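You operate a simulated robot arm through the tools that you are given. There is no shell and no other tool. Be economical: measure what you need, move in short steps, check, and stop when the job is done.

The job below is to be done with a simulated robot arm. You get a single attempt, and the scene is never put back.

Task
Sift the sugar left in the sifter back into its canister.
Fine: swing the sifter aside, canister back in its place with the lid on.

Only the result counts: the job must be done as asked and must still hold three seconds after the hand-in. Knocking over, shifting, dropping, spilling or breaking anything else fails it. Lids that push on must go on centred and level and be pressed home; caps that screw on are set level and turned clockwise until they are tight.

Robot
A 7-joint arm with a two-finger parallel gripper, fixed in place. Base frame: the origin is at the foot of the arm, x ahead of it, y to its left, z up; the work surface is at about z = 0. Units: m, degrees, N and s.
With the tool pointing down near the work surface it reaches from about 0.22 to 0.58 m from the base axis. Its first joint turns from -66.0 to 66.0 degrees. Payload 2.5 kg.
Tool frame: the origin (TCP) lies between the finger pads and is the grasp point; the fingertips stand 0.023 m ahead of it; z points along the fingers, y is the line along which they close. Largest opening 0.094 m; finger width 0.038, thickness 0.01; the body of the gripper, 0.054 by 0.096 m, starts 0.039 m behind the TCP.
Orientation is told as [roll, pitch, yaw] about the base's x, y, z axes, in that order, counted from this pose: with the fingers straight down and closing along the base's y, the tool's x points along the base's -x, its y along +y and its z along -z.

Tools
- The arm moves only by the tool jog_arm. Its argument "increments" is a list of rows, each a list of 3 entries, a list of its own where there are three numbers: the shift along the tool's x, y, z in m, then the turn, a rotation vector about the tool's x, y, z in degrees, then the closure in counts, from 0 (fully open) to 255 (shut). In form: [[[x, y, z], [rx, ry, rz], grip], ...]. A call has 1 to 8 rows; each row is the pose to reach, as a shift and turn from the pose commanded when the call began, along the tool's axes at that moment. A row lasts 0.2 s, in which the tool goes at most 0.05 m and 8.6 degrees; a call with a longer step from one row to the next is refused whole, and so is a gripper value outside its range. A pose out of reach is approached as far as the arm can. The call stops where the force on the tool passes 40 N (or 10 N more than at its start, if that is more) or the arm is blocked; 0.2 s more then pass. The fingers move at their own pace (about 0.108 m/s each) and stop on an object; they squeeze with about 36 N. The grip force told is the motor's: it shows also when the fingers shut on nothing. Time passes only in rows, and 0.2 s behind the last, so rows that repeat a pose let the fingers close. It gives the time, the measured TCP pose, the force on the tool (base axes), the opening and the grip force at its end, in the units of the frame above (readings bear some noise).
- Cameras (640 x 400 px; columns grow to the right, rows downward): "scene" is fixed at [0.1099, -0.4041, 0.5394]; the picture's right is [0.88, -0.48, 0.00], its down [-0.30, -0.54, -0.78] and it looks along [0.38, 0.69, -0.62] (base axes); focal length 259 px, centre (320, 200). "wrist" rides on the gripper at [-0.039, 0, -0.044] in the tool frame; the picture's right is [0.00, -1.00, 0.00], its down [0.97, 0.00, -0.24] and it looks along [0.24, 0.00, 0.97] (tool axes); focal length 218 px, centre (320, 200).
- camera(camera): a new picture of that camera. It takes no simulated time.
- point_at(camera, pixels): for up to 12 pixels [column, row] of the newest picture of that camera ("zoom" is the newest enlarged one), the place [x, y, z] in the base frame of the surface seen there, good to about 0.002 m. It takes no simulated time.
- close_up(camera, box): a new picture of the part [left, top, right, bottom] of that camera's present view, enlarged. It takes no simulated time.
- sign_off(): hands the job in; it is judged then, once.

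Go step by step. Measure first, check grasps and placings, and put right what went wrong. The budget is 80 turns and 38 pictures, counting those below and the enlarged ones. Unless the task says otherwise, let go and move clear before handing in, and close with one line.

The tools are called after "Emit:" as name(argument=value, ...) on one line, values as JSON. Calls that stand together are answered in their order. jog_arm: Moves the arm, as the interface text tells. Its arguments: {"type":"object","properties":{"increments":{"type":"array"}},"required":["increments"]} The other tools are called the same way: camera (camera) takes a picture; point_at (camera, pixels) gives the place of the surface under pixels of a picture; close_up (camera, box) takes an enlarged picture of a part of a camera's view; sign_off () hands the job in.

At the start:

```text
time_s: 0.0
tcp_pos: [0.4561, 0.0538, 0.3533]
ee_rot: [0.0, 0.0, 0.1]
contact_force: [0.1, 0.5, -0.8]
gripper_width: 0.0942
finger_force: 0.1
```

scene: 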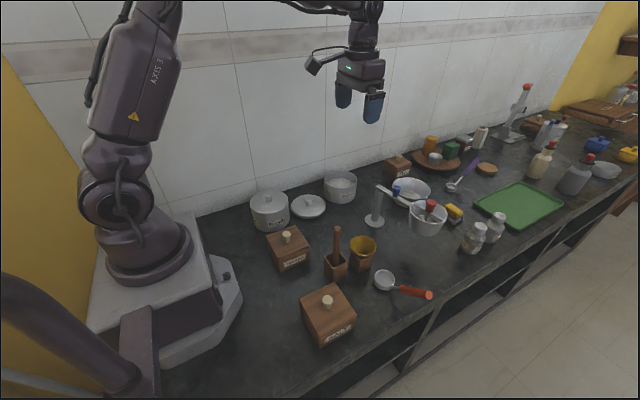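
wrist: 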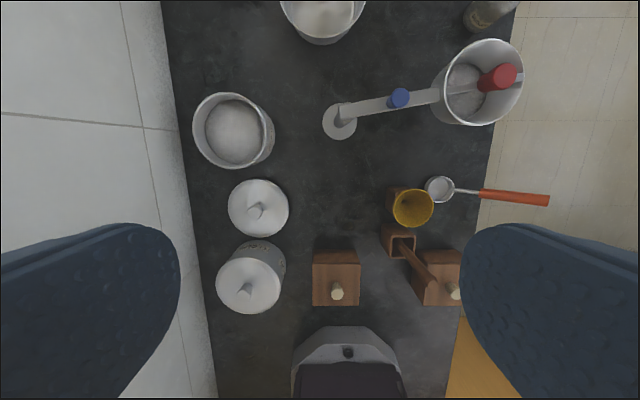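

The wrist view shows a stand with an arm (blue knob at 398,97, red knob at 497,78) carrying a sieve, plus an open canister at (234,130) and a loose lid at (258,207). I'll look closer at these before moving.

Emit:
close_up(camera="scene", box=[340, 160, 480, 248])

Emit:
close_up(camera="scene", box=[230, 150, 390, 250])

Emit:
close_up(camera="wrist", box=[180, 0, 540, 225])

```text
4.55 times, centred on (410, 204) of scene
```

zoom: 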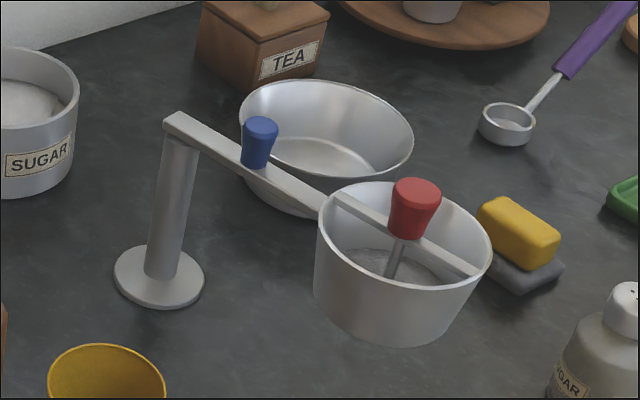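

```text
4.00 times, centred on (310, 200) of scene
```

zoom: 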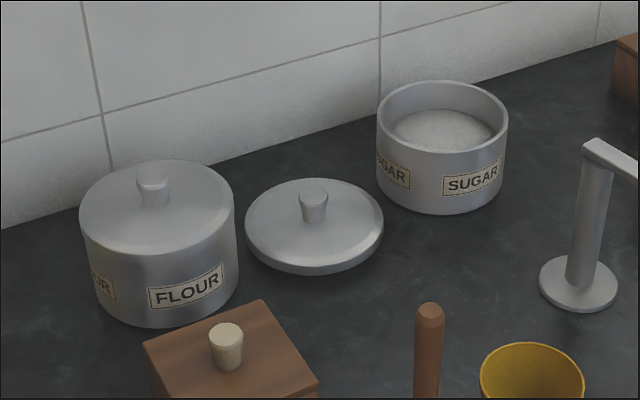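

```text
1.78 times, centred on (360, 112) of wrist
```

zoom: 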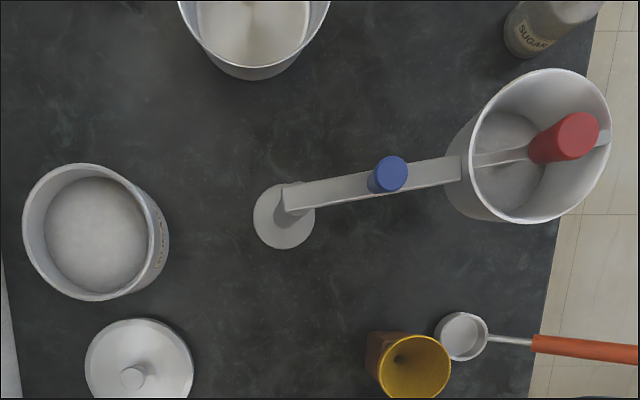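

The sifter hangs on a swing arm over nothing but the counter, with a blue handle for swinging and a red crank knob, and the SUGAR canister stands open at zoom (95,230). I'll measure the post, arm, sifter, canister and lid.

Emit:
point_at(camera="zoom", pixels=[[270, 235], [298, 197], [387, 172], [455, 170], [565, 138], [470, 130], [605, 120], [540, 72], [545, 222], [505, 165], [490, 215], [600, 138]])

Emit:
point_at(camera="wrist", pixels=[[195, 118], [271, 140], [215, 95], [244, 166], [232, 130], [258, 207], [230, 207], [288, 207], [258, 180], [254, 212], [282, 15], [364, 10]])

```text
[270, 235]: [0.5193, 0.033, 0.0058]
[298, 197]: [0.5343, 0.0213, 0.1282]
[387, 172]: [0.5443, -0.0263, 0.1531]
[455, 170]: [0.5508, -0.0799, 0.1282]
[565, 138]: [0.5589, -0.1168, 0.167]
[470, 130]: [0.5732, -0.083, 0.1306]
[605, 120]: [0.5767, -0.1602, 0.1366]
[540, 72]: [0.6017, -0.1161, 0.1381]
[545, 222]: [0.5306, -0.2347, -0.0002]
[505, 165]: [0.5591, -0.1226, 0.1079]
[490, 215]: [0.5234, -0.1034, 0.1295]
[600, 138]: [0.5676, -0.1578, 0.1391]
```

```text
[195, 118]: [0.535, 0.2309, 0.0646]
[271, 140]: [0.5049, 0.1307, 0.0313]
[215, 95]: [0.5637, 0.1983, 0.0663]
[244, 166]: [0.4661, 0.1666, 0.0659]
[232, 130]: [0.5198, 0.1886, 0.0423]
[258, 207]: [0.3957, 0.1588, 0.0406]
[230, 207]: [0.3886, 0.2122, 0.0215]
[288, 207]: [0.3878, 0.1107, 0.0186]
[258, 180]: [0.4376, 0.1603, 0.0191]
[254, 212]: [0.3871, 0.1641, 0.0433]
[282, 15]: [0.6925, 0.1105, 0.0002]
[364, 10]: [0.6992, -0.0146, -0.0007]
```

The post is at about (0.527, 0.03), and the sifter (0.563, -0.122) and canister (0.516, 0.182) are both about 0.155 m from it, so the sifter can swing over the canister. I'll measure obstacles on both sides of the swing and the height of the sifter's bottom.

Emit:
camera(camera="scene")

Emit:
point_at(camera="scene", pixels=[[426, 234], [412, 228], [337, 230], [337, 262], [362, 240], [363, 268], [288, 236], [410, 180], [429, 186], [398, 197], [424, 202], [375, 224]])

Emit:
point_at(camera="wrist", pixels=[[336, 258], [337, 290], [395, 240], [430, 285], [412, 192], [430, 205], [395, 205], [320, 38], [285, 20], [355, 25], [343, 120], [336, 135]])

```text
32 pictures are left
```

scene: 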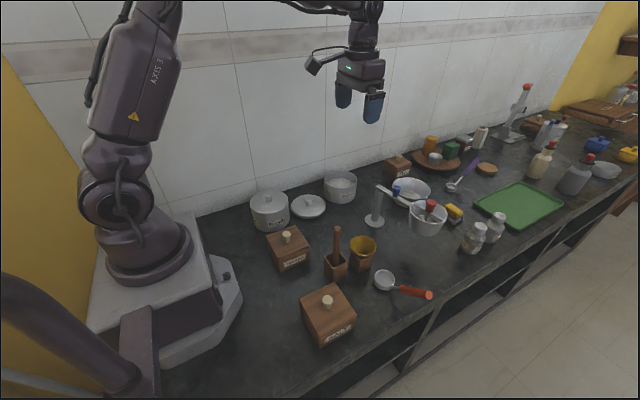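

```text
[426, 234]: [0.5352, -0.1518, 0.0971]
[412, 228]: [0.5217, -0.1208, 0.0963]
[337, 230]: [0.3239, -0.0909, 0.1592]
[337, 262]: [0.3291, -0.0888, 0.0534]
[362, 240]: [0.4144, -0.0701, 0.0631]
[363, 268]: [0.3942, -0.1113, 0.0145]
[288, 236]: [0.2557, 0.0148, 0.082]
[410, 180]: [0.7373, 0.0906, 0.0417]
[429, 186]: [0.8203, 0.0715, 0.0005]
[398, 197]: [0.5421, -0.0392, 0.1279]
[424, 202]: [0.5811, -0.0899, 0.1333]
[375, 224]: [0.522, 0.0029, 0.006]
```

```text
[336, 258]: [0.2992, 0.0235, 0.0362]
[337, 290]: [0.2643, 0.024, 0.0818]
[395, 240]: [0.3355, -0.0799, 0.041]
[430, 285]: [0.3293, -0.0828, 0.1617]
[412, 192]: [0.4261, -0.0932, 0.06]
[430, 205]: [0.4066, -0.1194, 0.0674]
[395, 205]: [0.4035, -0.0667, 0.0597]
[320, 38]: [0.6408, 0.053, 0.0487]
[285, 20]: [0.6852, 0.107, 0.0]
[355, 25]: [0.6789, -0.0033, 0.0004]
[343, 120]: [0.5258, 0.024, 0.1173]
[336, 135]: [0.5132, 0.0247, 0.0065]
```

Everything low along the -x swing (cup 0.067, canister rim 0.066) is below the sifter bottom (~0.093). The swing radius and canister centre need to be more exact, so I'll sample the rims and the post base closely.

Emit:
close_up(camera="wrist", box=[180, 50, 372, 170])

```text
3.33 times, centred on (276, 110) of wrist
```

zoom: 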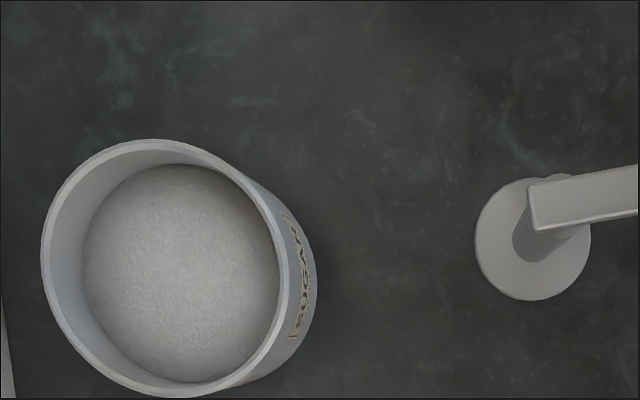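

Emit:
point_at(camera="zoom", pixels=[[45, 240], [150, 144], [281, 270], [190, 391], [70, 340], [70, 180], [230, 175], [478, 240], [588, 240], [530, 296], [533, 205], [180, 270]])

Emit:
close_up(camera="wrist", box=[380, 20, 540, 120])

```text
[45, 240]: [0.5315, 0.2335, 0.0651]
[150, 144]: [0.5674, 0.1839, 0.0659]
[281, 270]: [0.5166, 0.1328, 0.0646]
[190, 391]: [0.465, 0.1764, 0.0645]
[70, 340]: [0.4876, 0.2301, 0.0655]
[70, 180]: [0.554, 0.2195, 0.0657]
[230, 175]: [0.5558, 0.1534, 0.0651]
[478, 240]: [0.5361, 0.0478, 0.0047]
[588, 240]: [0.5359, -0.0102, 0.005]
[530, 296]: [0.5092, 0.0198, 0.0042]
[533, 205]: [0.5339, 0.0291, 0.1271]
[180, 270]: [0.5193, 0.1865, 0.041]
```

```text
4.00 times, centred on (460, 70) of wrist
```

zoom: 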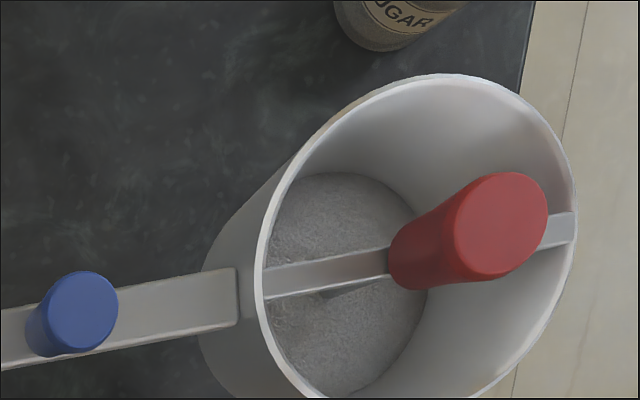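

Emit:
point_at(camera="zoom", pixels=[[260, 290], [310, 140], [435, 78], [540, 120], [575, 200], [555, 305], [285, 365], [80, 310], [505, 220], [335, 270], [558, 228], [340, 330]])

```text
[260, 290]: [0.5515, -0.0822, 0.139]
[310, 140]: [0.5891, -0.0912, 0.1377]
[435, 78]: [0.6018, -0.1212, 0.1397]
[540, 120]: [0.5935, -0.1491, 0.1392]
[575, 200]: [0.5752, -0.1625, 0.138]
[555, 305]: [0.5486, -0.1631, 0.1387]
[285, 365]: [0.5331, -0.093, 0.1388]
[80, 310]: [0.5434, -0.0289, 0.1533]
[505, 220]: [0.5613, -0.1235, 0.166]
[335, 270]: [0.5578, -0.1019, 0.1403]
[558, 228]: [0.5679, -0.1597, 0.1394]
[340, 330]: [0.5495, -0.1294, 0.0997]
```

Fits: canister centre (0.516, 0.183), R 0.0515. Post (0.537, 0.019), sifter centre (0.560, -0.124), radius 0.144. The canister therefore sits about 21 mm too far out. I'll slide it to (0.519, 0.162), swing the sifter over it, and return it afterwards. First I approach above its -y wall.

Emit:
jog_arm(increments=[[[-0.01, 0.013, 0.038], [0, 0, 0], 147], [[-0.02, 0.026, 0.076], [0, 0, 0], 147], [[-0.03, 0.04, 0.114], [0, 0, 0], 147], [[-0.04, 0.053, 0.152], [0, 0, 0], 147], [[-0.05, 0.066, 0.19], [0, 0, 0], 147], [[-0.06, 0.079, 0.228], [0, 0, 0], 147], [[-0.06, 0.079, 0.233], [0, 0, 0], 147]])

```text
time_s: 1.6
tcp_pos: [0.5145, 0.1327, 0.1183]
ee_rot: [0.0, 0.0, 0.0]
contact_force: [-0.1, -0.5, -0.5]
gripper_width: 0.0398
finger_force: 0.0
```

The TCP is above the -y wall with the fingers 0.04 m open. I'll go down to about z 0.072 and check the straddle.

Emit:
jog_arm(increments=[[[0, 0, 0.02], [0, 0, 0], 147], [[0, 0, 0.04], [0, 0, 0], 147], [[0, 0, 0.047], [0, 0, 0], 147], [[0, 0, 0.047], [0, 0, 0], 147]])

Emit:
camera(camera="wrist")

```text
time_s: 2.6
tcp_pos: [0.517, 0.133, 0.0715]
ee_rot: [0.0, 0.0, 0.0]
contact_force: [-0.3, 0.2, 0.3]
gripper_width: 0.04
finger_force: 0.1
```

```text
29 pictures are left
```

wrist: 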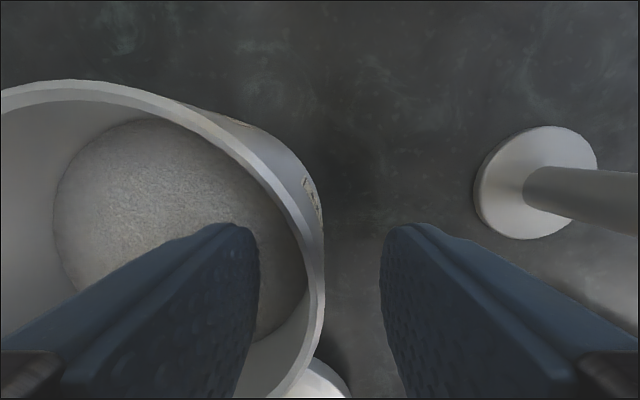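

The fingers straddle the wall cleanly (inner finger at 230,240, rim at 310,260). Closing.

Emit:
jog_arm(increments=[[[0, 0, 0], [0, 0, 0], 200], [[0, 0, 0], [0, 0, 0], 255], [[0, 0, 0], [0, 0, 0], 255], [[0, 0, 0], [0, 0, 0], 255]])

```text
time_s: 3.6
tcp_pos: [0.5161, 0.1325, 0.073]
ee_rot: [0.0, 0.0, 0.1]
contact_force: [0.0, 0.5, 0.4]
gripper_width: 0.0111
finger_force: 36.1
```

The wall is gripped (0.011 m, 36 N). Now I drag the canister 20 mm toward the post.

Emit:
jog_arm(increments=[[[-0.0005, -0.004, 0], [0, 0, 0], 255], [[-0.001, -0.008, 0], [0, 0, 0], 255], [[-0.0015, -0.012, 0], [0, 0, 0], 255], [[-0.002, -0.016, 0], [0, 0, 0], 255], [[-0.003, -0.02, 0], [0, 0, 0], 255], [[-0.003, -0.02, 0], [0, 0, 0], 255]])

Emit:
camera(camera="scene")

Emit:
close_up(camera="scene", box=[270, 140, 430, 240])

```text
time_s: 5.0
tcp_pos: [0.5187, 0.112, 0.0726]
ee_rot: [-0.1, -0.1, 0.1]
contact_force: [-0.2, -0.2, 0.2]
gripper_width: 0.0109
finger_force: 35.6
```

```text
28 pictures are left
```

scene: 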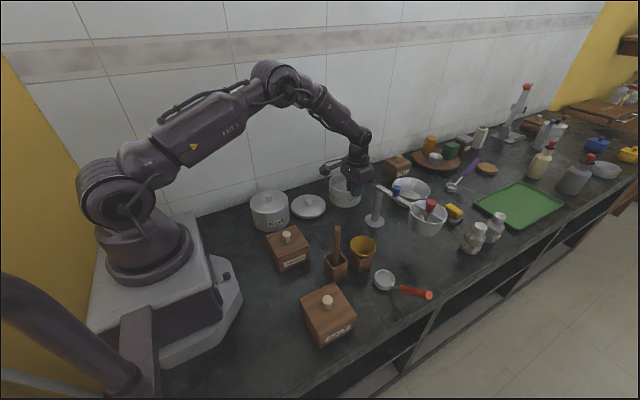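

```text
4.00 times, centred on (350, 190) of scene
```

zoom: 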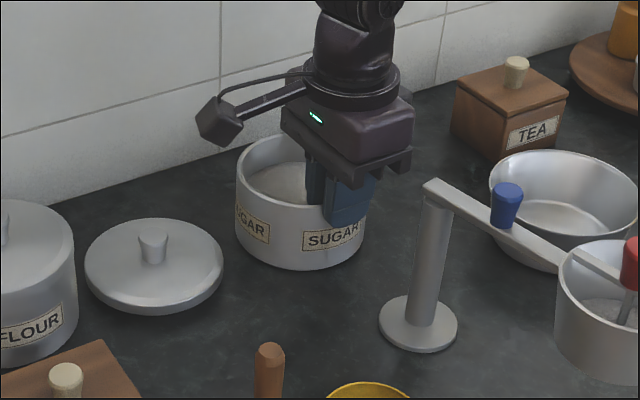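

The canister slid upright. I'll release, rise, and re-measure from above.

Emit:
jog_arm(increments=[[[0, 0, 0], [0, 0, 0], 147], [[0, 0, 0], [0, 0, 0], 147], [[0, 0, -0.04], [0, 0, 0], 147], [[0, 0, -0.08], [0, 0, 0], 147], [[0.02, -0.02, -0.125], [0, 0, 0], 147], [[0.04, -0.04, -0.17], [0, 0, 0], 147], [[0.06, -0.06, -0.2], [0, 0, 0], 147], [[0.06, -0.06, -0.2], [0, 0, 0], 147]])

Emit:
close_up(camera="wrist", box=[160, 0, 480, 200])

```text
refused: row 5 steps farther than a row can; nothing moved
```

```text
2.00 times, centred on (320, 100) of wrist
```

zoom: 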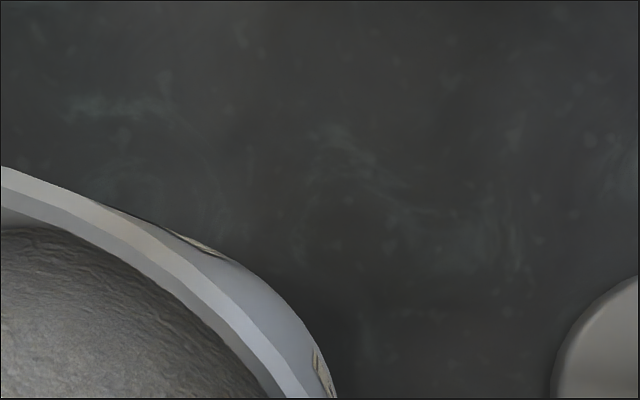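

A row was too long and nothing moved; I'll retry with shorter steps.

Emit:
jog_arm(increments=[[[0, 0, 0], [0, 0, 0], 147], [[0, 0, 0], [0, 0, 0], 147], [[0, 0, -0.04], [0, 0, 0], 147], [[0, 0, -0.08], [0, 0, 0], 147], [[0.02, -0.015, -0.115], [0, 0, 0], 147], [[0.04, -0.03, -0.15], [0, 0, 0], 147], [[0.06, -0.045, -0.185], [0, 0, 0], 147], [[0.06, -0.045, -0.2], [0, 0, 0], 147]])

Emit:
close_up(camera="wrist", box=[160, 0, 480, 200])

```text
time_s: 6.8
tcp_pos: [0.4576, 0.0679, 0.2736]
ee_rot: [0.0, 0.0, 0.0]
contact_force: [0.6, 0.0, 0.9]
gripper_width: 0.0398
finger_force: 0.1
```

```text
2.00 times, centred on (320, 100) of wrist
```

zoom: 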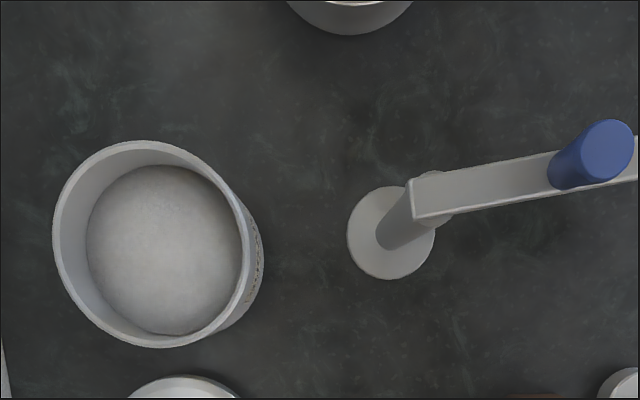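

Emit:
point_at(camera="zoom", pixels=[[56, 230], [251, 255], [140, 144], [165, 344], [350, 235], [433, 240], [390, 277], [413, 190], [417, 214], [600, 150], [580, 185], [560, 165]])

```text
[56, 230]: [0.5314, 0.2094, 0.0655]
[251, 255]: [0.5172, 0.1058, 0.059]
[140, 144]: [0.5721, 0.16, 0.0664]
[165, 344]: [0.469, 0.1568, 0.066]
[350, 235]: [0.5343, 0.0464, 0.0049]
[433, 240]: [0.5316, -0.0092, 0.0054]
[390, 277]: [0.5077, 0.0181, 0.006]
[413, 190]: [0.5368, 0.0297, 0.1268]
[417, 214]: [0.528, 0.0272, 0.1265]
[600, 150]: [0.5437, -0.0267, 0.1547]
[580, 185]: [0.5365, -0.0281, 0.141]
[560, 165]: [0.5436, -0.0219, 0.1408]
```

The canister is now at (0.5205, 0.159), at swing radius 0.141, which is good. The blue handle's top is at (0.544, -0.027, 0.155), so I'll move above it while yawing toward +99° to grip it tangentially.

Emit:
jog_arm(increments=[[[-0.011, -0.012, 0], [0, 0, -8.25], 147], [[-0.022, -0.024, 0], [0, 0, -16.5], 147], [[-0.033, -0.036, 0], [0, 0, -24.75], 147], [[-0.044, -0.048, 0], [0, 0, -33], 147], [[-0.055, -0.06, 0], [0, 0, -41.25], 147], [[-0.066, -0.072, 0], [0, 0, -49.5], 147], [[-0.077, -0.084, 0], [0, 0, -57.75], 147], [[-0.0855, -0.0945, 0], [0, 0, -66], 147]])

Emit:
jog_arm(increments=[[[0, 0, 0.01], [0, 0, -8.25], 147], [[0, 0, 0.03], [0, 0, -16.5], 147], [[0, 0, 0.05], [0, 0, -24.75], 147], [[0, 0, 0.075], [0, 0, -33], 147], [[0, 0, 0.075], [0, 0, -33], 147]])

Emit:
camera(camera="wrist")

```text
time_s: 8.6
tcp_pos: [0.5459, -0.0278, 0.271]
ee_rot: [0.0, 0.0, 66.0]
contact_force: [-0.5, 0.4, 0.3]
gripper_width: 0.0397
finger_force: 0.0
```

```text
time_s: 9.8
tcp_pos: [0.5451, -0.0286, 0.1958]
ee_rot: [-0.1, 0.0, 99.1]
contact_force: [0.4, -0.3, -0.3]
gripper_width: 0.04
finger_force: 0.1
```

```text
24 pictures are left
```

wrist: 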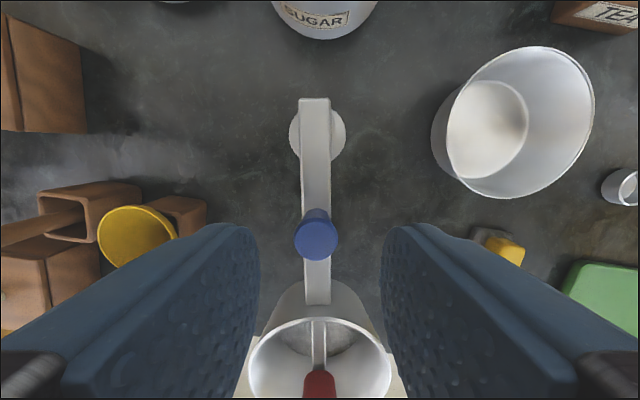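

The handle (316,235) is centred between the fingers. I'll descend and grip.

Emit:
jog_arm(increments=[[[0, 0, 0.02], [0, 0, 0], 147], [[0, 0, 0.041], [0, 0, 0], 147], [[0, 0, 0.041], [0, 0, 0], 200], [[0, 0, 0.041], [0, 0, 0], 255], [[0, 0, 0.041], [0, 0, 0], 255], [[0, 0, 0.041], [0, 0, 0], 255]])

```text
time_s: 11.2
tcp_pos: [0.5437, -0.028, 0.1533]
ee_rot: [0.5, -0.1, 99.0]
contact_force: [-25.0, -0.7, 2.7]
gripper_width: 0.0193
finger_force: 44.9
```

The handle is gripped (0.0193 m), with a 25 N sideways preload that the swing should relieve. I'll try the first 24° of clockwise swing (toward -x) about the post.

Emit:
jog_arm(increments=[[[-0.0005, 0.0067, 0], [0, 0, 8], 255], [[-0.0019, 0.0132, 0], [0, 0, 16], 255], [[-0.0042, 0.0195, 0], [0, 0, 24], 255], [[-0.0042, 0.0195, 0], [0, 0, 24], 255]])

Emit:
camera(camera="scene")

```text
time_s: 12.2
tcp_pos: [0.524, -0.0276, 0.1551]
ee_rot: [0.2, 0.2, 74.8]
contact_force: [0.7, -9.6, -24.7]
gripper_width: 0.0192
finger_force: 45.2
```

```text
23 pictures are left
```

scene: 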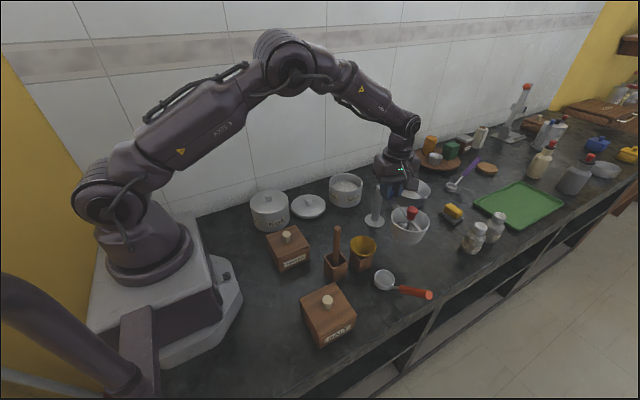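

Emit:
close_up(camera="scene", box=[330, 150, 470, 250])

```text
4.00 times, centred on (400, 200) of scene
```

zoom: 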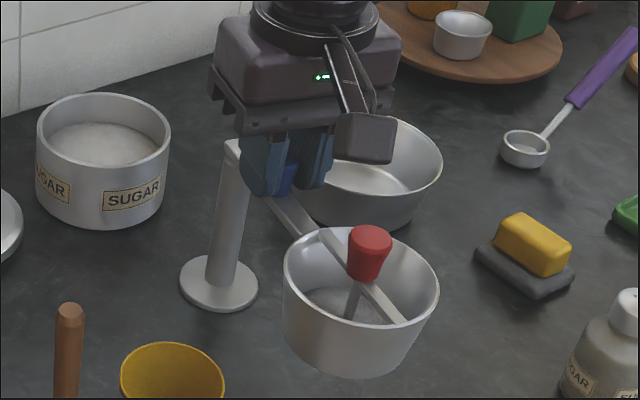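

The stand is upright and the sifter swings freely, so I'll continue with another 64°, easing down 1 mm to relieve the vertical pull.

Emit:
jog_arm(increments=[[[-0.0005, 0.0067, 0.001], [0, 0, 8], 255], [[-0.0019, 0.0132, 0.001], [0, 0, 16], 255], [[-0.0042, 0.0195, 0.001], [0, 0, 24], 255], [[-0.0073, 0.0254, 0.001], [0, 0, 32], 255], [[-0.0112, 0.0309, 0.001], [0, 0, 40], 255], [[-0.0159, 0.0357, 0.001], [0, 0, 48], 255], [[-0.0212, 0.0398, 0.001], [0, 0, 56], 255], [[-0.027, 0.0431, 0.001], [0, 0, 64], 255]])

```text
time_s: 14.0
tcp_pos: [0.4904, 0.0134, 0.1569]
ee_rot: [0.3, -0.1, 11.1]
contact_force: [-7.3, 3.7, -11.1]
gripper_width: 0.0189
finger_force: 45.1
```

Smooth so far at 88°, with TCP radius still about 0.047. Next 64°.

Emit:
jog_arm(increments=[[[-0.0005, 0.0067, 0], [0, 0, 8], 255], [[-0.0019, 0.0132, 0], [0, 0, 16], 255], [[-0.0042, 0.0195, 0], [0, 0, 24], 255], [[-0.0073, 0.0254, 0], [0, 0, 32], 255], [[-0.0112, 0.0309, 0], [0, 0, 40], 255], [[-0.0159, 0.0357, 0], [0, 0, 48], 255], [[-0.0212, 0.0398, 0], [0, 0, 56], 255], [[-0.027, 0.0431, 0], [0, 0, 64], 255]])

Emit:
close_up(camera="scene", box=[280, 140, 440, 240])

```text
time_s: 14.9
tcp_pos: [0.4914, 0.0181, 0.156]
ee_rot: [-1.0, -0.3, -14.2]
contact_force: [-0.1, -1.6, -0.8]
gripper_width: 0.0187
finger_force: 45.2
stopped in row 4: the force on the tool passed its limit (the readings are from after the stop); the commanded pose is now the measured one
```

```text
4.00 times, centred on (360, 190) of scene
```

zoom: 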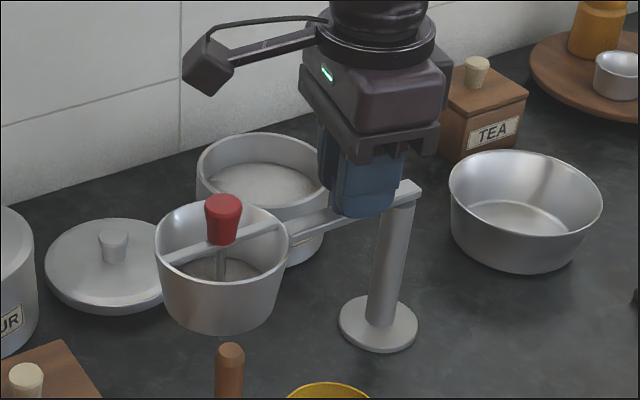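

The swing stopped at about -179° with the handle at (0.491, 0.018). I'll check where the sifter actually is and whether it touches anything.

Emit:
point_at(camera="zoom", pixels=[[222, 203], [160, 245], [285, 245], [205, 205], [220, 282], [220, 330], [300, 228], [408, 187], [415, 195], [380, 320], [378, 347], [225, 350]])

Emit:
camera(camera="wrist")

```text
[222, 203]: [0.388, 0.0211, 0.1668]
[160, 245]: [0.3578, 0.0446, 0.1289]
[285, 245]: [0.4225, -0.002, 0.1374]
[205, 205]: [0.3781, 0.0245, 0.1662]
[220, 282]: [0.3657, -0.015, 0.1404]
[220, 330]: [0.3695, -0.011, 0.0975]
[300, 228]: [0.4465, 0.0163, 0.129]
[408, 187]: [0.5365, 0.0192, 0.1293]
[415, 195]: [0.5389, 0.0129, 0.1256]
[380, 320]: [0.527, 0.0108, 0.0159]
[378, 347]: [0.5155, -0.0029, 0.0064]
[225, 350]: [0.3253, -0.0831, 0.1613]
```

```text
20 pictures are left
```

wrist: 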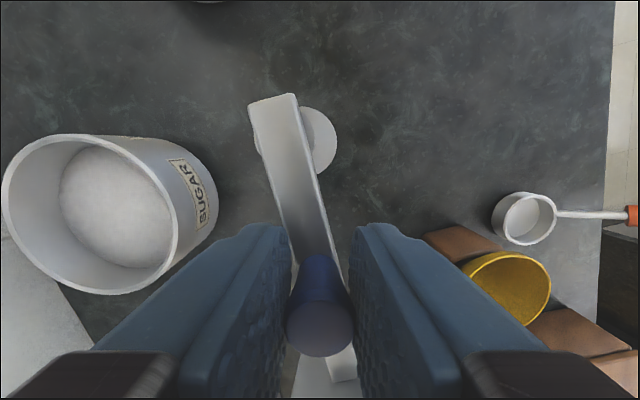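

The sifter is at (0.388, 0.021), clear of everything, while the gripper yaw ran about 13° past the bar. That looks like a hinge stop at about 180°. I'll test with a gentle 6 mm push.

Emit:
jog_arm(increments=[[[0.0005, 0.003, 0], [0, 0, 0], 255], [[0.001, 0.006, 0], [0, 0, 0], 255]])

```text
time_s: 15.5
tcp_pos: [0.4913, 0.0181, 0.1559]
ee_rot: [-1.6, -0.3, -14.5]
contact_force: [-16.2, -29.4, 6.8]
gripper_width: 0.0186
finger_force: 44.7
```

It's a firm stop: the hinge ends at about 180°, with the sifter at (0.388, 0.021), so it can't reach the canister. That spot on the counter is clear, so I'll swing the sifter back about 64°, bring the canister to (0.388, 0.021), then swing the sifter back to the stop above it. First I re-align on the handle.

Emit:
jog_arm(increments=[[[0, 0, 0], [0, 0, 0], 160], [[0, 0, 0], [0, 0, -7], 160], [[0, 0, 0], [0, 0, -13.5], 160], [[0, 0, 0], [0, 0, -13.5], 255], [[0, 0, 0], [0, 0, -13.5], 255], [[0, 0, 0], [0, 0, -13.5], 255]])

```text
time_s: 16.9
tcp_pos: [0.4926, 0.0197, 0.1561]
ee_rot: [-1.5, 0.1, -0.9]
contact_force: [-4.3, -27.1, 2.3]
gripper_width: 0.0192
finger_force: 45.4
```

Re-aligned and gripped. Now swing back counter-clockwise by 64°.

Emit:
jog_arm(increments=[[[-0.0005, -0.0087, 0], [0, 0, -8], 255], [[-0.0019, -0.0172, 0], [0, 0, -16], 255], [[-0.0042, -0.0235, 0], [0, 0, -24], 255], [[-0.0073, -0.0294, 0], [0, 0, -32], 255], [[-0.0112, -0.0349, 0], [0, 0, -40], 255], [[-0.0159, -0.0397, 0], [0, 0, -48], 255], [[-0.0212, -0.0438, 0], [0, 0, -56], 255], [[-0.027, -0.0471, 0], [0, 0, -64], 255]])

```text
time_s: 18.7
tcp_pos: [0.5194, -0.0215, 0.1567]
ee_rot: [-0.5, 0.7, 63.6]
contact_force: [9.0, 20.3, -8.2]
gripper_width: 0.0194
finger_force: 44.7
```

The sifter is parked at about -114°, clear of the destination. I'll release, rise, and head back above the canister's -y wall with yaw 0.

Emit:
jog_arm(increments=[[[0, 0, 0], [0, 0, 0], 160], [[0, 0, 0], [0, 0, 0], 160], [[0, 0, -0.03], [0, 0, 0], 160], [[0, 0, -0.06], [0, 0, 8], 160], [[-0.02, 0.01, -0.08], [0, 0, 16], 160], [[-0.05, 0.025, -0.08], [0, 0, 24], 160], [[-0.085, 0.04, -0.08], [0, 0, 32], 160], [[-0.121, 0.058, -0.08], [0, 0, 40], 160]])

Emit:
jog_arm(increments=[[[0, 0, 0.02], [0, 0, 8], 160], [[0, 0, 0.04], [0, 0, 16], 160], [[0, 0, 0.06], [0, 0, 23.6], 160], [[0, 0, 0.06], [0, 0, 23.6], 160]])

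Emit:
close_up(camera="wrist", box=[0, 0, 640, 400])

```text
time_s: 20.5
tcp_pos: [0.5197, 0.1114, 0.233]
ee_rot: [-1.0, 0.3, 23.2]
contact_force: [0.1, 0.0, 0.1]
gripper_width: 0.0352
finger_force: 0.1
```

```text
time_s: 21.5
tcp_pos: [0.5206, 0.1113, 0.1726]
ee_rot: [-1.0, 0.0, -0.4]
contact_force: [0.1, -1.4, -0.2]
gripper_width: 0.0351
finger_force: 0.1
```

```text
1.00 times, centred on (320, 200) of wrist
```

zoom: 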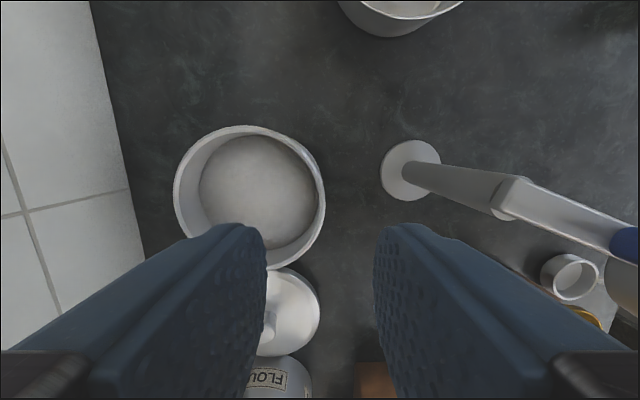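

The straddle looks right above the wall. I'll level the 1° roll, descend to z 0.0725 and grip.

Emit:
jog_arm(increments=[[[0, 0, 0.03], [-1, 0, 0], 160], [[0, 0, 0.06], [-1, 0, 0], 160], [[0, 0, 0.085], [-1, 0, 0], 160], [[0, 0, 0.1], [-1, 0, 0], 160], [[0, 0, 0.1], [-1, 0, 0], 200], [[0, 0, 0.1], [-1, 0, 0], 255], [[0, 0, 0.1], [-1, 0, 0], 255], [[0, 0, 0.1], [-1, 0, 0], 255]])

```text
time_s: 23.3
tcp_pos: [0.5206, 0.1102, 0.0739]
ee_rot: [0.0, -0.2, -0.3]
contact_force: [0.7, 0.0, 0.6]
gripper_width: 0.011
finger_force: 35.7
```

Gripped (0.011 m). I'll slide along a path that clears the lid and post, first to canister centre (0.458, 0.074).

Emit:
jog_arm(increments=[[[0.008, -0.0105, 0], [0, 0, 0], 255], [[0.0155, -0.021, 0], [0, 0, 0], 255], [[0.0235, -0.032, 0], [0, 0, 0], 255], [[0.031, -0.0425, 0], [0, 0, 0], 255], [[0.039, -0.053, 0], [0, 0, 0], 255], [[0.0465, -0.064, 0], [0, 0, 0], 255], [[0.0545, -0.0745, 0], [0, 0, 0], 255], [[0.0625, -0.085, 0], [0, 0, 0], 255]])

Emit:
jog_arm(increments=[[[0.009, -0.0065, 0], [0, 0, 0], 255], [[0.0175, -0.0135, 0], [0, 0, 0], 255], [[0.026, -0.02, 0], [0, 0, 0], 255], [[0.035, -0.0265, 0], [0, 0, 0], 255], [[0.044, -0.0335, 0], [0, 0, 0], 255], [[0.0525, -0.04, 0], [0, 0, 0], 255], [[0.0615, -0.0465, 0], [0, 0, 0], 255], [[0.07, -0.053, 0], [0, 0, 0], 255]])

Emit:
close_up(camera="scene", box=[260, 150, 450, 270])

```text
time_s: 25.1
tcp_pos: [0.4575, 0.026, 0.0748]
ee_rot: [0.0, -0.1, -0.2]
contact_force: [1.1, 0.6, 0.1]
gripper_width: 0.0113
finger_force: 35.8
```

```text
time_s: 26.9
tcp_pos: [0.3889, -0.0282, 0.0742]
ee_rot: [0.0, -0.1, -0.2]
contact_force: [3.1, 1.5, 5.2]
gripper_width: 0.0112
finger_force: 35.7
```

```text
3.33 times, centred on (355, 210) of scene
```

zoom: 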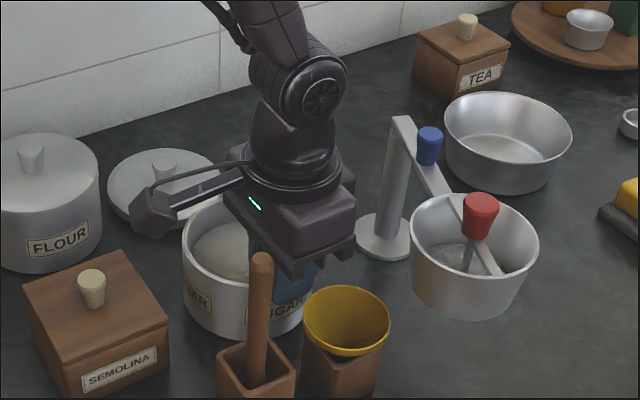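

The canister is under the sifter's stop position. I'll release with a small opening, rise, and check its centre.

Emit:
jog_arm(increments=[[[0, 0, 0], [0, 0, 0], 180], [[0, 0, 0], [0, 0, 0], 180], [[0, 0, -0.03], [0, 0, 0], 180], [[0, 0, -0.07], [0, 0, 0], 180], [[0, 0, -0.11], [0, 0, 0], 180], [[0.01, 0.03, -0.14], [0, 0, 0], 147], [[0.03, 0.06, -0.16], [0, 0, 0], 147], [[0.03, 0.06, -0.16], [0, 0, 0], 147]])

Emit:
camera(camera="wrist")

```text
time_s: 28.7
tcp_pos: [0.3576, 0.0353, 0.2345]
ee_rot: [0.0, 0.0, -0.3]
contact_force: [0.5, 0.3, -0.7]
gripper_width: 0.0401
finger_force: 0.1
```

```text
17 pictures are left
```

wrist: 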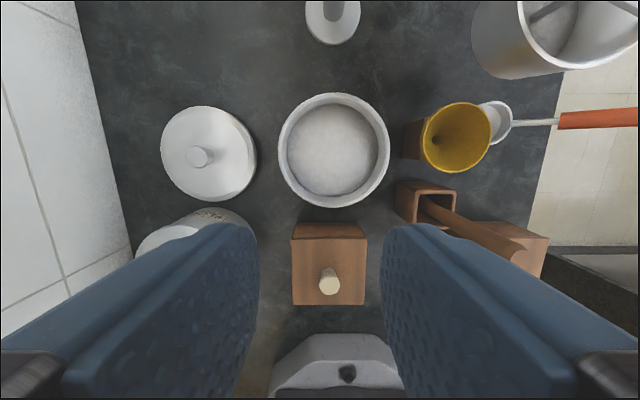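

Emit:
point_at(camera="wrist", pixels=[[282, 150], [386, 150], [333, 96], [333, 204], [163, 150], [254, 153], [209, 108], [215, 200], [198, 155], [335, 150], [397, 195], [420, 140]])

```text
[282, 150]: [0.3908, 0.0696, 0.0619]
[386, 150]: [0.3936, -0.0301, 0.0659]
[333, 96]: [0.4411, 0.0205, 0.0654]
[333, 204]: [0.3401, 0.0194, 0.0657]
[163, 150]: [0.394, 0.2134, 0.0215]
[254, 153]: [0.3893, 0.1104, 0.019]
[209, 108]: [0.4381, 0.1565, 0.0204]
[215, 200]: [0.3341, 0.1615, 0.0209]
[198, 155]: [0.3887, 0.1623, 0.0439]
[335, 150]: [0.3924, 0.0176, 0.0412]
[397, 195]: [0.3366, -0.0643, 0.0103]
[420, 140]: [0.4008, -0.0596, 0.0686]
```

The canister is at (0.3905, 0.020) and the lid at (0.387, 0.162). I'll move back over the blue handle with yaw 64°.

Emit:
jog_arm(increments=[[[-0.02, -0.007, 0], [0, 0, -8], 147], [[-0.04, -0.0145, 0], [0, 0, -16], 147], [[-0.06, -0.022, 0], [0, 0, -24], 147], [[-0.08, -0.029, 0], [0, 0, -32], 147], [[-0.1, -0.036, 0], [0, 0, -40], 147], [[-0.12, -0.0435, 0], [0, 0, -48], 147], [[-0.14, -0.051, 0.01], [0, 0, -56], 147], [[-0.16, -0.058, 0.025], [0, 0, -64], 147]])

Emit:
camera(camera="wrist")

Emit:
point_at(camera="wrist", pixels=[[320, 230], [310, 235], [330, 240], [320, 245], [320, 110], [320, 300]])

```text
time_s: 30.5
tcp_pos: [0.5192, -0.0273, 0.2084]
ee_rot: [-0.2, 0.0, 63.8]
contact_force: [0.3, 0.1, -0.5]
gripper_width: 0.0399
finger_force: 0.1
```

```text
16 pictures are left
```

wrist: 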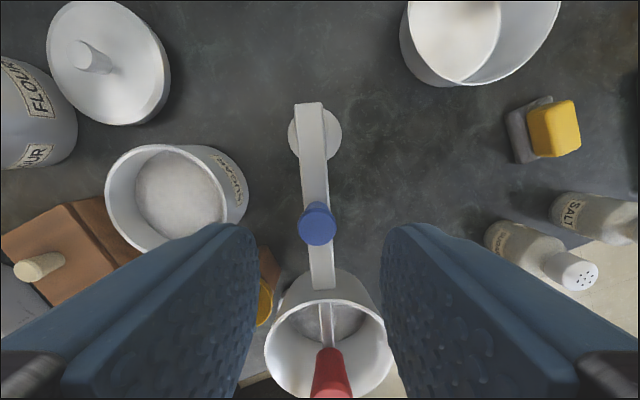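

```text
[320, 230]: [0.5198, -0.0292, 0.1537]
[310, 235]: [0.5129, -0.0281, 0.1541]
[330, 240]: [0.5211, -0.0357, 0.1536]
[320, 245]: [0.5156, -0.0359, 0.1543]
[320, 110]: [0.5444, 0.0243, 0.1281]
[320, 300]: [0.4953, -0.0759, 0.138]
```

The handle (317,224) is directly under the TCP and the bar is 5° off my yaw. I'll trim, descend and grip.

Emit:
jog_arm(increments=[[[0, 0, 0.02], [0, 0, -5], 147], [[0, 0, 0.04], [0, 0, -5], 147], [[0, 0, 0.054], [0, 0, -5], 147], [[0, 0, 0.054], [0, 0, -5], 200], [[0, 0, 0.054], [0, 0, -5], 255], [[0, 0, 0.054], [0, 0, -5], 255], [[0, 0, 0.054], [0, 0, -5], 255]])

```text
time_s: 32.1
tcp_pos: [0.5161, -0.0276, 0.1561]
ee_rot: [-0.1, 0.0, 68.6]
contact_force: [1.8, 0.6, -3.8]
gripper_width: 0.0191
finger_force: 44.9
```

Gripped. Swing 68° clockwise to just at the stop, above the canister.

Emit:
jog_arm(increments=[[[-0.0005, 0.0071, 0], [0, 0, 8.5], 255], [[-0.0021, 0.014, 0], [0, 0, 17], 255], [[-0.0047, 0.0207, 0], [0, 0, 25.5], 255], [[-0.0082, 0.0268, 0], [0, 0, 34], 255], [[-0.0126, 0.0324, 0], [0, 0, 42.5], 255], [[-0.0178, 0.0373, 0], [0, 0, 51], 255], [[-0.0236, 0.0414, 0], [0, 0, 59.5], 255], [[-0.03, 0.0445, 0], [0, 0, 68], 255]])

Emit:
close_up(camera="scene", box=[260, 150, 420, 250])

Emit:
point_at(camera="zoom", pixels=[[305, 165], [300, 205]])

```text
time_s: 33.9
tcp_pos: [0.4869, 0.0195, 0.1548]
ee_rot: [0.2, 0.1, 0.7]
contact_force: [-16.0, -0.1, 12.5]
gripper_width: 0.0192
finger_force: 45.0
```

```text
4.00 times, centred on (340, 200) of scene
```

zoom: 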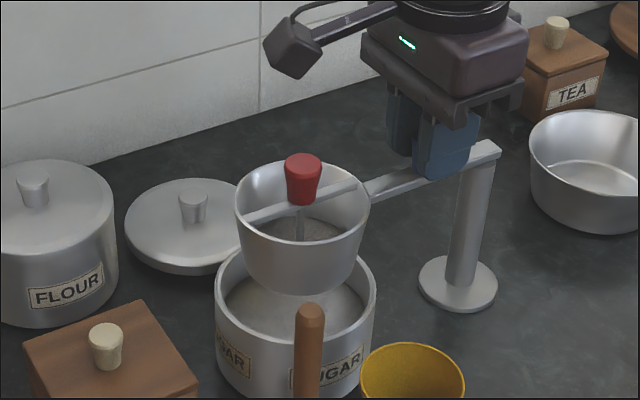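

```text
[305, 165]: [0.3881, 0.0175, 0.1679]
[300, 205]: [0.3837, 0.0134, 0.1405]
```

The sifter hangs right over the canister. I'll release the handle and move above the red knob.

Emit:
jog_arm(increments=[[[0, 0, 0], [0, 0, 0], 147], [[0, 0, 0], [0, 0, 0], 147], [[0, 0, -0.03], [0, 0, 0], 147], [[0, 0, -0.06], [0, 0, 0], 147], [[0.03, 0, -0.07], [0, 0, 0], 147], [[0.065, 0, -0.07], [0, 0, 0], 147], [[0.098, 0, -0.07], [0, 0, 0], 147], [[0.098, 0, -0.07], [0, 0, 0], 147]])

Emit:
camera(camera="wrist")

```text
time_s: 35.7
tcp_pos: [0.3883, 0.0151, 0.2267]
ee_rot: [0.0, -0.1, 0.9]
contact_force: [-0.6, -0.4, -0.1]
gripper_width: 0.04
finger_force: 0.1
```

```text
14 pictures are left
```

wrist: 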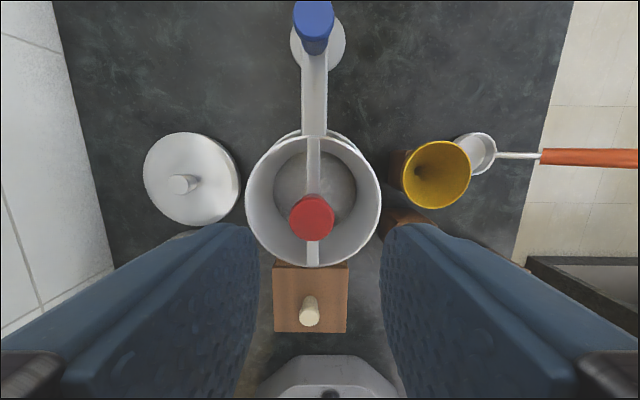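

Emit:
point_at(camera="wrist", pixels=[[311, 218], [292, 218], [332, 218], [311, 198], [311, 238], [248, 205], [379, 200], [312, 262], [315, 95], [312, 160], [345, 180]])

```text
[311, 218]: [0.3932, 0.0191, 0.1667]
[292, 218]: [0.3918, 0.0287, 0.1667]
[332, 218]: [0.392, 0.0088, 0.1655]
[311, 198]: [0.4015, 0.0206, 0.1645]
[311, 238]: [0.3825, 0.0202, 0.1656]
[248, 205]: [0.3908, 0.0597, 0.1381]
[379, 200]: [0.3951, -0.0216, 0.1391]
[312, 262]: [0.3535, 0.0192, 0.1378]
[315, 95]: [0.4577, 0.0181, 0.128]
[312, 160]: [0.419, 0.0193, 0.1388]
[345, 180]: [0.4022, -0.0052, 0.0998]
```

The knob centre is at (0.392, 0.019), top at 0.167, and the sifter and canister are concentric to within 3 mm. I'll descend and grip the red knob.

Emit:
jog_arm(increments=[[[-0.002, 0.002, 0.02], [0, 0, 0], 147], [[-0.004, 0.004, 0.04], [0, 0, 0], 147], [[-0.004, 0.004, 0.06], [0, 0, 0], 147], [[-0.004, 0.004, 0.06], [0, 0, 0], 200], [[-0.004, 0.004, 0.06], [0, 0, 0], 255], [[-0.004, 0.004, 0.06], [0, 0, 0], 255], [[-0.004, 0.004, 0.06], [0, 0, 0], 255]])

Emit:
jog_arm(increments=[[[0, 0, 0], [0, 0, 8], 255], [[0, 0, 0], [0, 0, 16], 255], [[0, 0, 0], [0, 0, 24], 255], [[0, 0, 0], [0, 0, 32], 255], [[0, 0, 0], [0, 0, 40], 255], [[0, 0, 0], [0, 0, 48], 255], [[0, 0, 0], [0, 0, 56], 255], [[0, 0, 0], [0, 0, 64], 255]])

Emit:
close_up(camera="scene", box=[280, 160, 400, 235])

```text
time_s: 37.3
tcp_pos: [0.3946, 0.0196, 0.1645]
ee_rot: [-0.1, 0.0, 0.7]
contact_force: [-6.6, -2.5, 3.9]
gripper_width: 0.0231
finger_force: 45.2
```

```text
time_s: 39.1
tcp_pos: [0.3917, 0.0182, 0.163]
ee_rot: [-0.4, 0.0, -63.6]
contact_force: [-26.1, -27.1, 5.5]
gripper_width: 0.0227
finger_force: 44.9
```

```text
5.33 times, centred on (340, 198) of scene
```

zoom: 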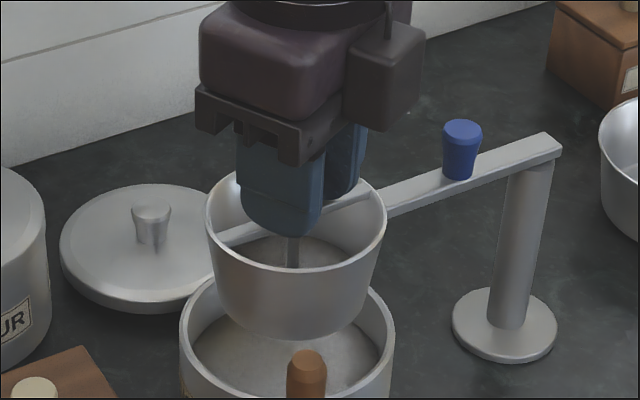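

The knob turned 64°, with some side load building. I'll read the sugar levels, then continue turning with a 2 mm re-centre.

Emit:
point_at(camera="zoom", pixels=[[265, 262], [320, 250], [325, 260], [240, 370], [330, 350], [225, 345]])

Emit:
jog_arm(increments=[[[-0.0004, -0.001, 0], [0, 0, 8], 255], [[-0.0007, -0.002, 0], [0, 0, 16], 255], [[-0.0007, -0.002, 0], [0, 0, 24], 255], [[-0.0007, -0.002, 0], [0, 0, 32], 255], [[-0.0007, -0.002, 0], [0, 0, 32], 255]])

```text
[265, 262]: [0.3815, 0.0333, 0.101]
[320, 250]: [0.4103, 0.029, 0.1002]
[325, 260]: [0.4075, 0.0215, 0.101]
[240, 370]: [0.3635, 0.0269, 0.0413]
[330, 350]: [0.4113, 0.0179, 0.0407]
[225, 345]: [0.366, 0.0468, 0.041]
```

```text
time_s: 40.3
tcp_pos: [0.3907, 0.0209, 0.1648]
ee_rot: [-0.1, 0.1, -95.3]
contact_force: [-13.4, 1.9, -12.8]
gripper_width: 0.0228
finger_force: 45.2
```

At 96° the level hasn't clearly changed yet. I'll turn back through a long stroke to accumulate crank rotation (yaw -95 to +97).

Emit:
jog_arm(increments=[[[0, 0, 0], [0, 0, -8], 255], [[0, 0, 0], [0, 0, -16], 255], [[0, 0, 0], [0, 0, -24], 255], [[0, 0, 0], [0, 0, -32], 255], [[0, 0, 0], [0, 0, -40], 255], [[0, 0, 0], [0, 0, -48], 255], [[0, 0, 0], [0, 0, -56], 255], [[0, 0, 0], [0, 0, -64], 255]])

Emit:
jog_arm(increments=[[[0, 0, 0], [0, 0, -8], 255], [[0, 0, 0], [0, 0, -16], 255], [[0, 0, 0], [0, 0, -24], 255], [[0, 0, 0], [0, 0, -32], 255], [[0, 0, 0], [0, 0, -40], 255], [[0, 0, 0], [0, 0, -48], 255], [[0, 0, 0], [0, 0, -56], 255], [[0, 0, 0], [0, 0, -64], 255]])

Emit:
jog_arm(increments=[[[0, 0, 0], [0, 0, -8], 255], [[0, 0, 0], [0, 0, -16], 255], [[0, 0, 0], [0, 0, -24], 255], [[0, 0, 0], [0, 0, -32], 255], [[0, 0, 0], [0, 0, -40], 255], [[0, 0, 0], [0, 0, -48], 255], [[0, 0, 0], [0, 0, -56], 255], [[0, 0, 0], [0, 0, -64], 255]])

Emit:
close_up(camera="scene", box=[280, 160, 400, 235])

```text
time_s: 42.1
tcp_pos: [0.3912, 0.0209, 0.1647]
ee_rot: [-0.1, 0.2, -31.1]
contact_force: [-22.2, -0.3, 7.3]
gripper_width: 0.0224
finger_force: 45.2
```

```text
time_s: 43.9
tcp_pos: [0.3928, 0.0191, 0.166]
ee_rot: [-0.3, -0.2, 32.9]
contact_force: [0.1, -2.8, -13.5]
gripper_width: 0.023
finger_force: 45.5
```

```text
time_s: 45.7
tcp_pos: [0.3901, 0.0204, 0.1654]
ee_rot: [0.3, 0.1, 96.9]
contact_force: [-16.7, -2.3, 19.0]
gripper_width: 0.023
finger_force: 44.9
```

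```text
5.33 times, centred on (340, 198) of scene
```

zoom: 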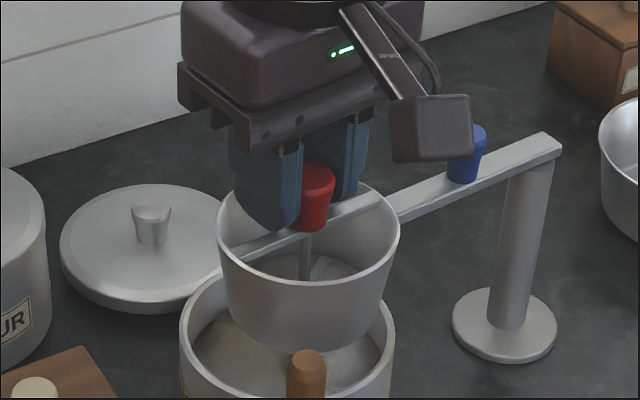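

Emit:
point_at(camera="zoom", pixels=[[280, 275], [340, 272], [325, 262], [230, 360], [345, 365], [220, 240], [398, 240], [313, 170], [270, 262], [240, 345], [310, 345]])

```text
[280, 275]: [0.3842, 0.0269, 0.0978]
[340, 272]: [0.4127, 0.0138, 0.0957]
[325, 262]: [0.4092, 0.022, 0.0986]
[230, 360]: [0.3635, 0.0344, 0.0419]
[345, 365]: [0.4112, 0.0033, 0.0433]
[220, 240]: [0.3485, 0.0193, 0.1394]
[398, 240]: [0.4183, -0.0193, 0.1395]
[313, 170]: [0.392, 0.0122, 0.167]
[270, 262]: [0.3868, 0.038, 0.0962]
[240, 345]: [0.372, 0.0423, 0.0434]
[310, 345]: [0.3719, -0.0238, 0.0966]
```

It works: the sifter level is down (0.100 to 0.097) and the canister level up (0.041 to 0.043). The sifter drifted about 5 mm to -y, so I'll nudge it back and continue with another long stroke.

Emit:
jog_arm(increments=[[[-0.002, 0, 0], [0, 0, 8], 255], [[-0.004, 0, 0], [0, 0, 16], 255], [[-0.004, 0, 0], [0, 0, 24], 255], [[-0.004, 0, 0], [0, 0, 32], 255], [[-0.004, 0, 0], [0, 0, 40], 255], [[-0.004, 0, 0], [0, 0, 48], 255], [[-0.004, 0, 0], [0, 0, 56], 255], [[-0.004, 0, 0], [0, 0, 64], 255]])

Emit:
jog_arm(increments=[[[0, 0, 0], [0, 0, 8], 255], [[0, 0, 0], [0, 0, 16], 255], [[0, 0, 0], [0, 0, 24], 255], [[0, 0, 0], [0, 0, 32], 255], [[0, 0, 0], [0, 0, 40], 255], [[0, 0, 0], [0, 0, 48], 255], [[0, 0, 0], [0, 0, 56], 255], [[0, 0, 0], [0, 0, 64], 255]])

Emit:
jog_arm(increments=[[[0, 0, 0], [0, 0, 8], 255], [[0, 0, 0], [0, 0, 16], 255], [[0, 0, 0], [0, 0, 24], 255], [[0, 0, 0], [0, 0, 32], 255], [[0, 0, 0], [0, 0, 40], 255], [[0, 0, 0], [0, 0, 48], 255], [[0, 0, 0], [0, 0, 56], 255], [[0, 0, 0], [0, 0, 64], 255]])

Emit:
close_up(camera="scene", box=[280, 160, 400, 235])

```text
time_s: 46.9
tcp_pos: [0.3941, 0.0234, 0.1657]
ee_rot: [-0.6, -0.6, 55.7]
contact_force: [4.2, 0.5, -4.5]
gripper_width: 0.0226
finger_force: 45.2
stopped in row 6: the force on the tool passed its limit (the readings are from after the stop); the commanded pose is now the measured one
```

```text
time_s: 48.7
tcp_pos: [0.3959, 0.0195, 0.1659]
ee_rot: [-0.1, -1.2, -8.7]
contact_force: [23.0, -29.8, -4.0]
gripper_width: 0.0221
finger_force: 45.3
```

```text
time_s: 50.5
tcp_pos: [0.3887, 0.0221, 0.1649]
ee_rot: [-0.1, -0.1, -72.5]
contact_force: [-28.6, -24.4, -7.4]
gripper_width: 0.0229
finger_force: 44.5
```

```text
5.33 times, centred on (340, 198) of scene
```

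zoom: 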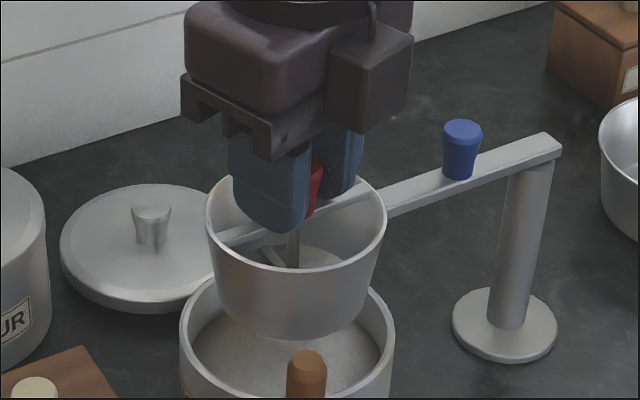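

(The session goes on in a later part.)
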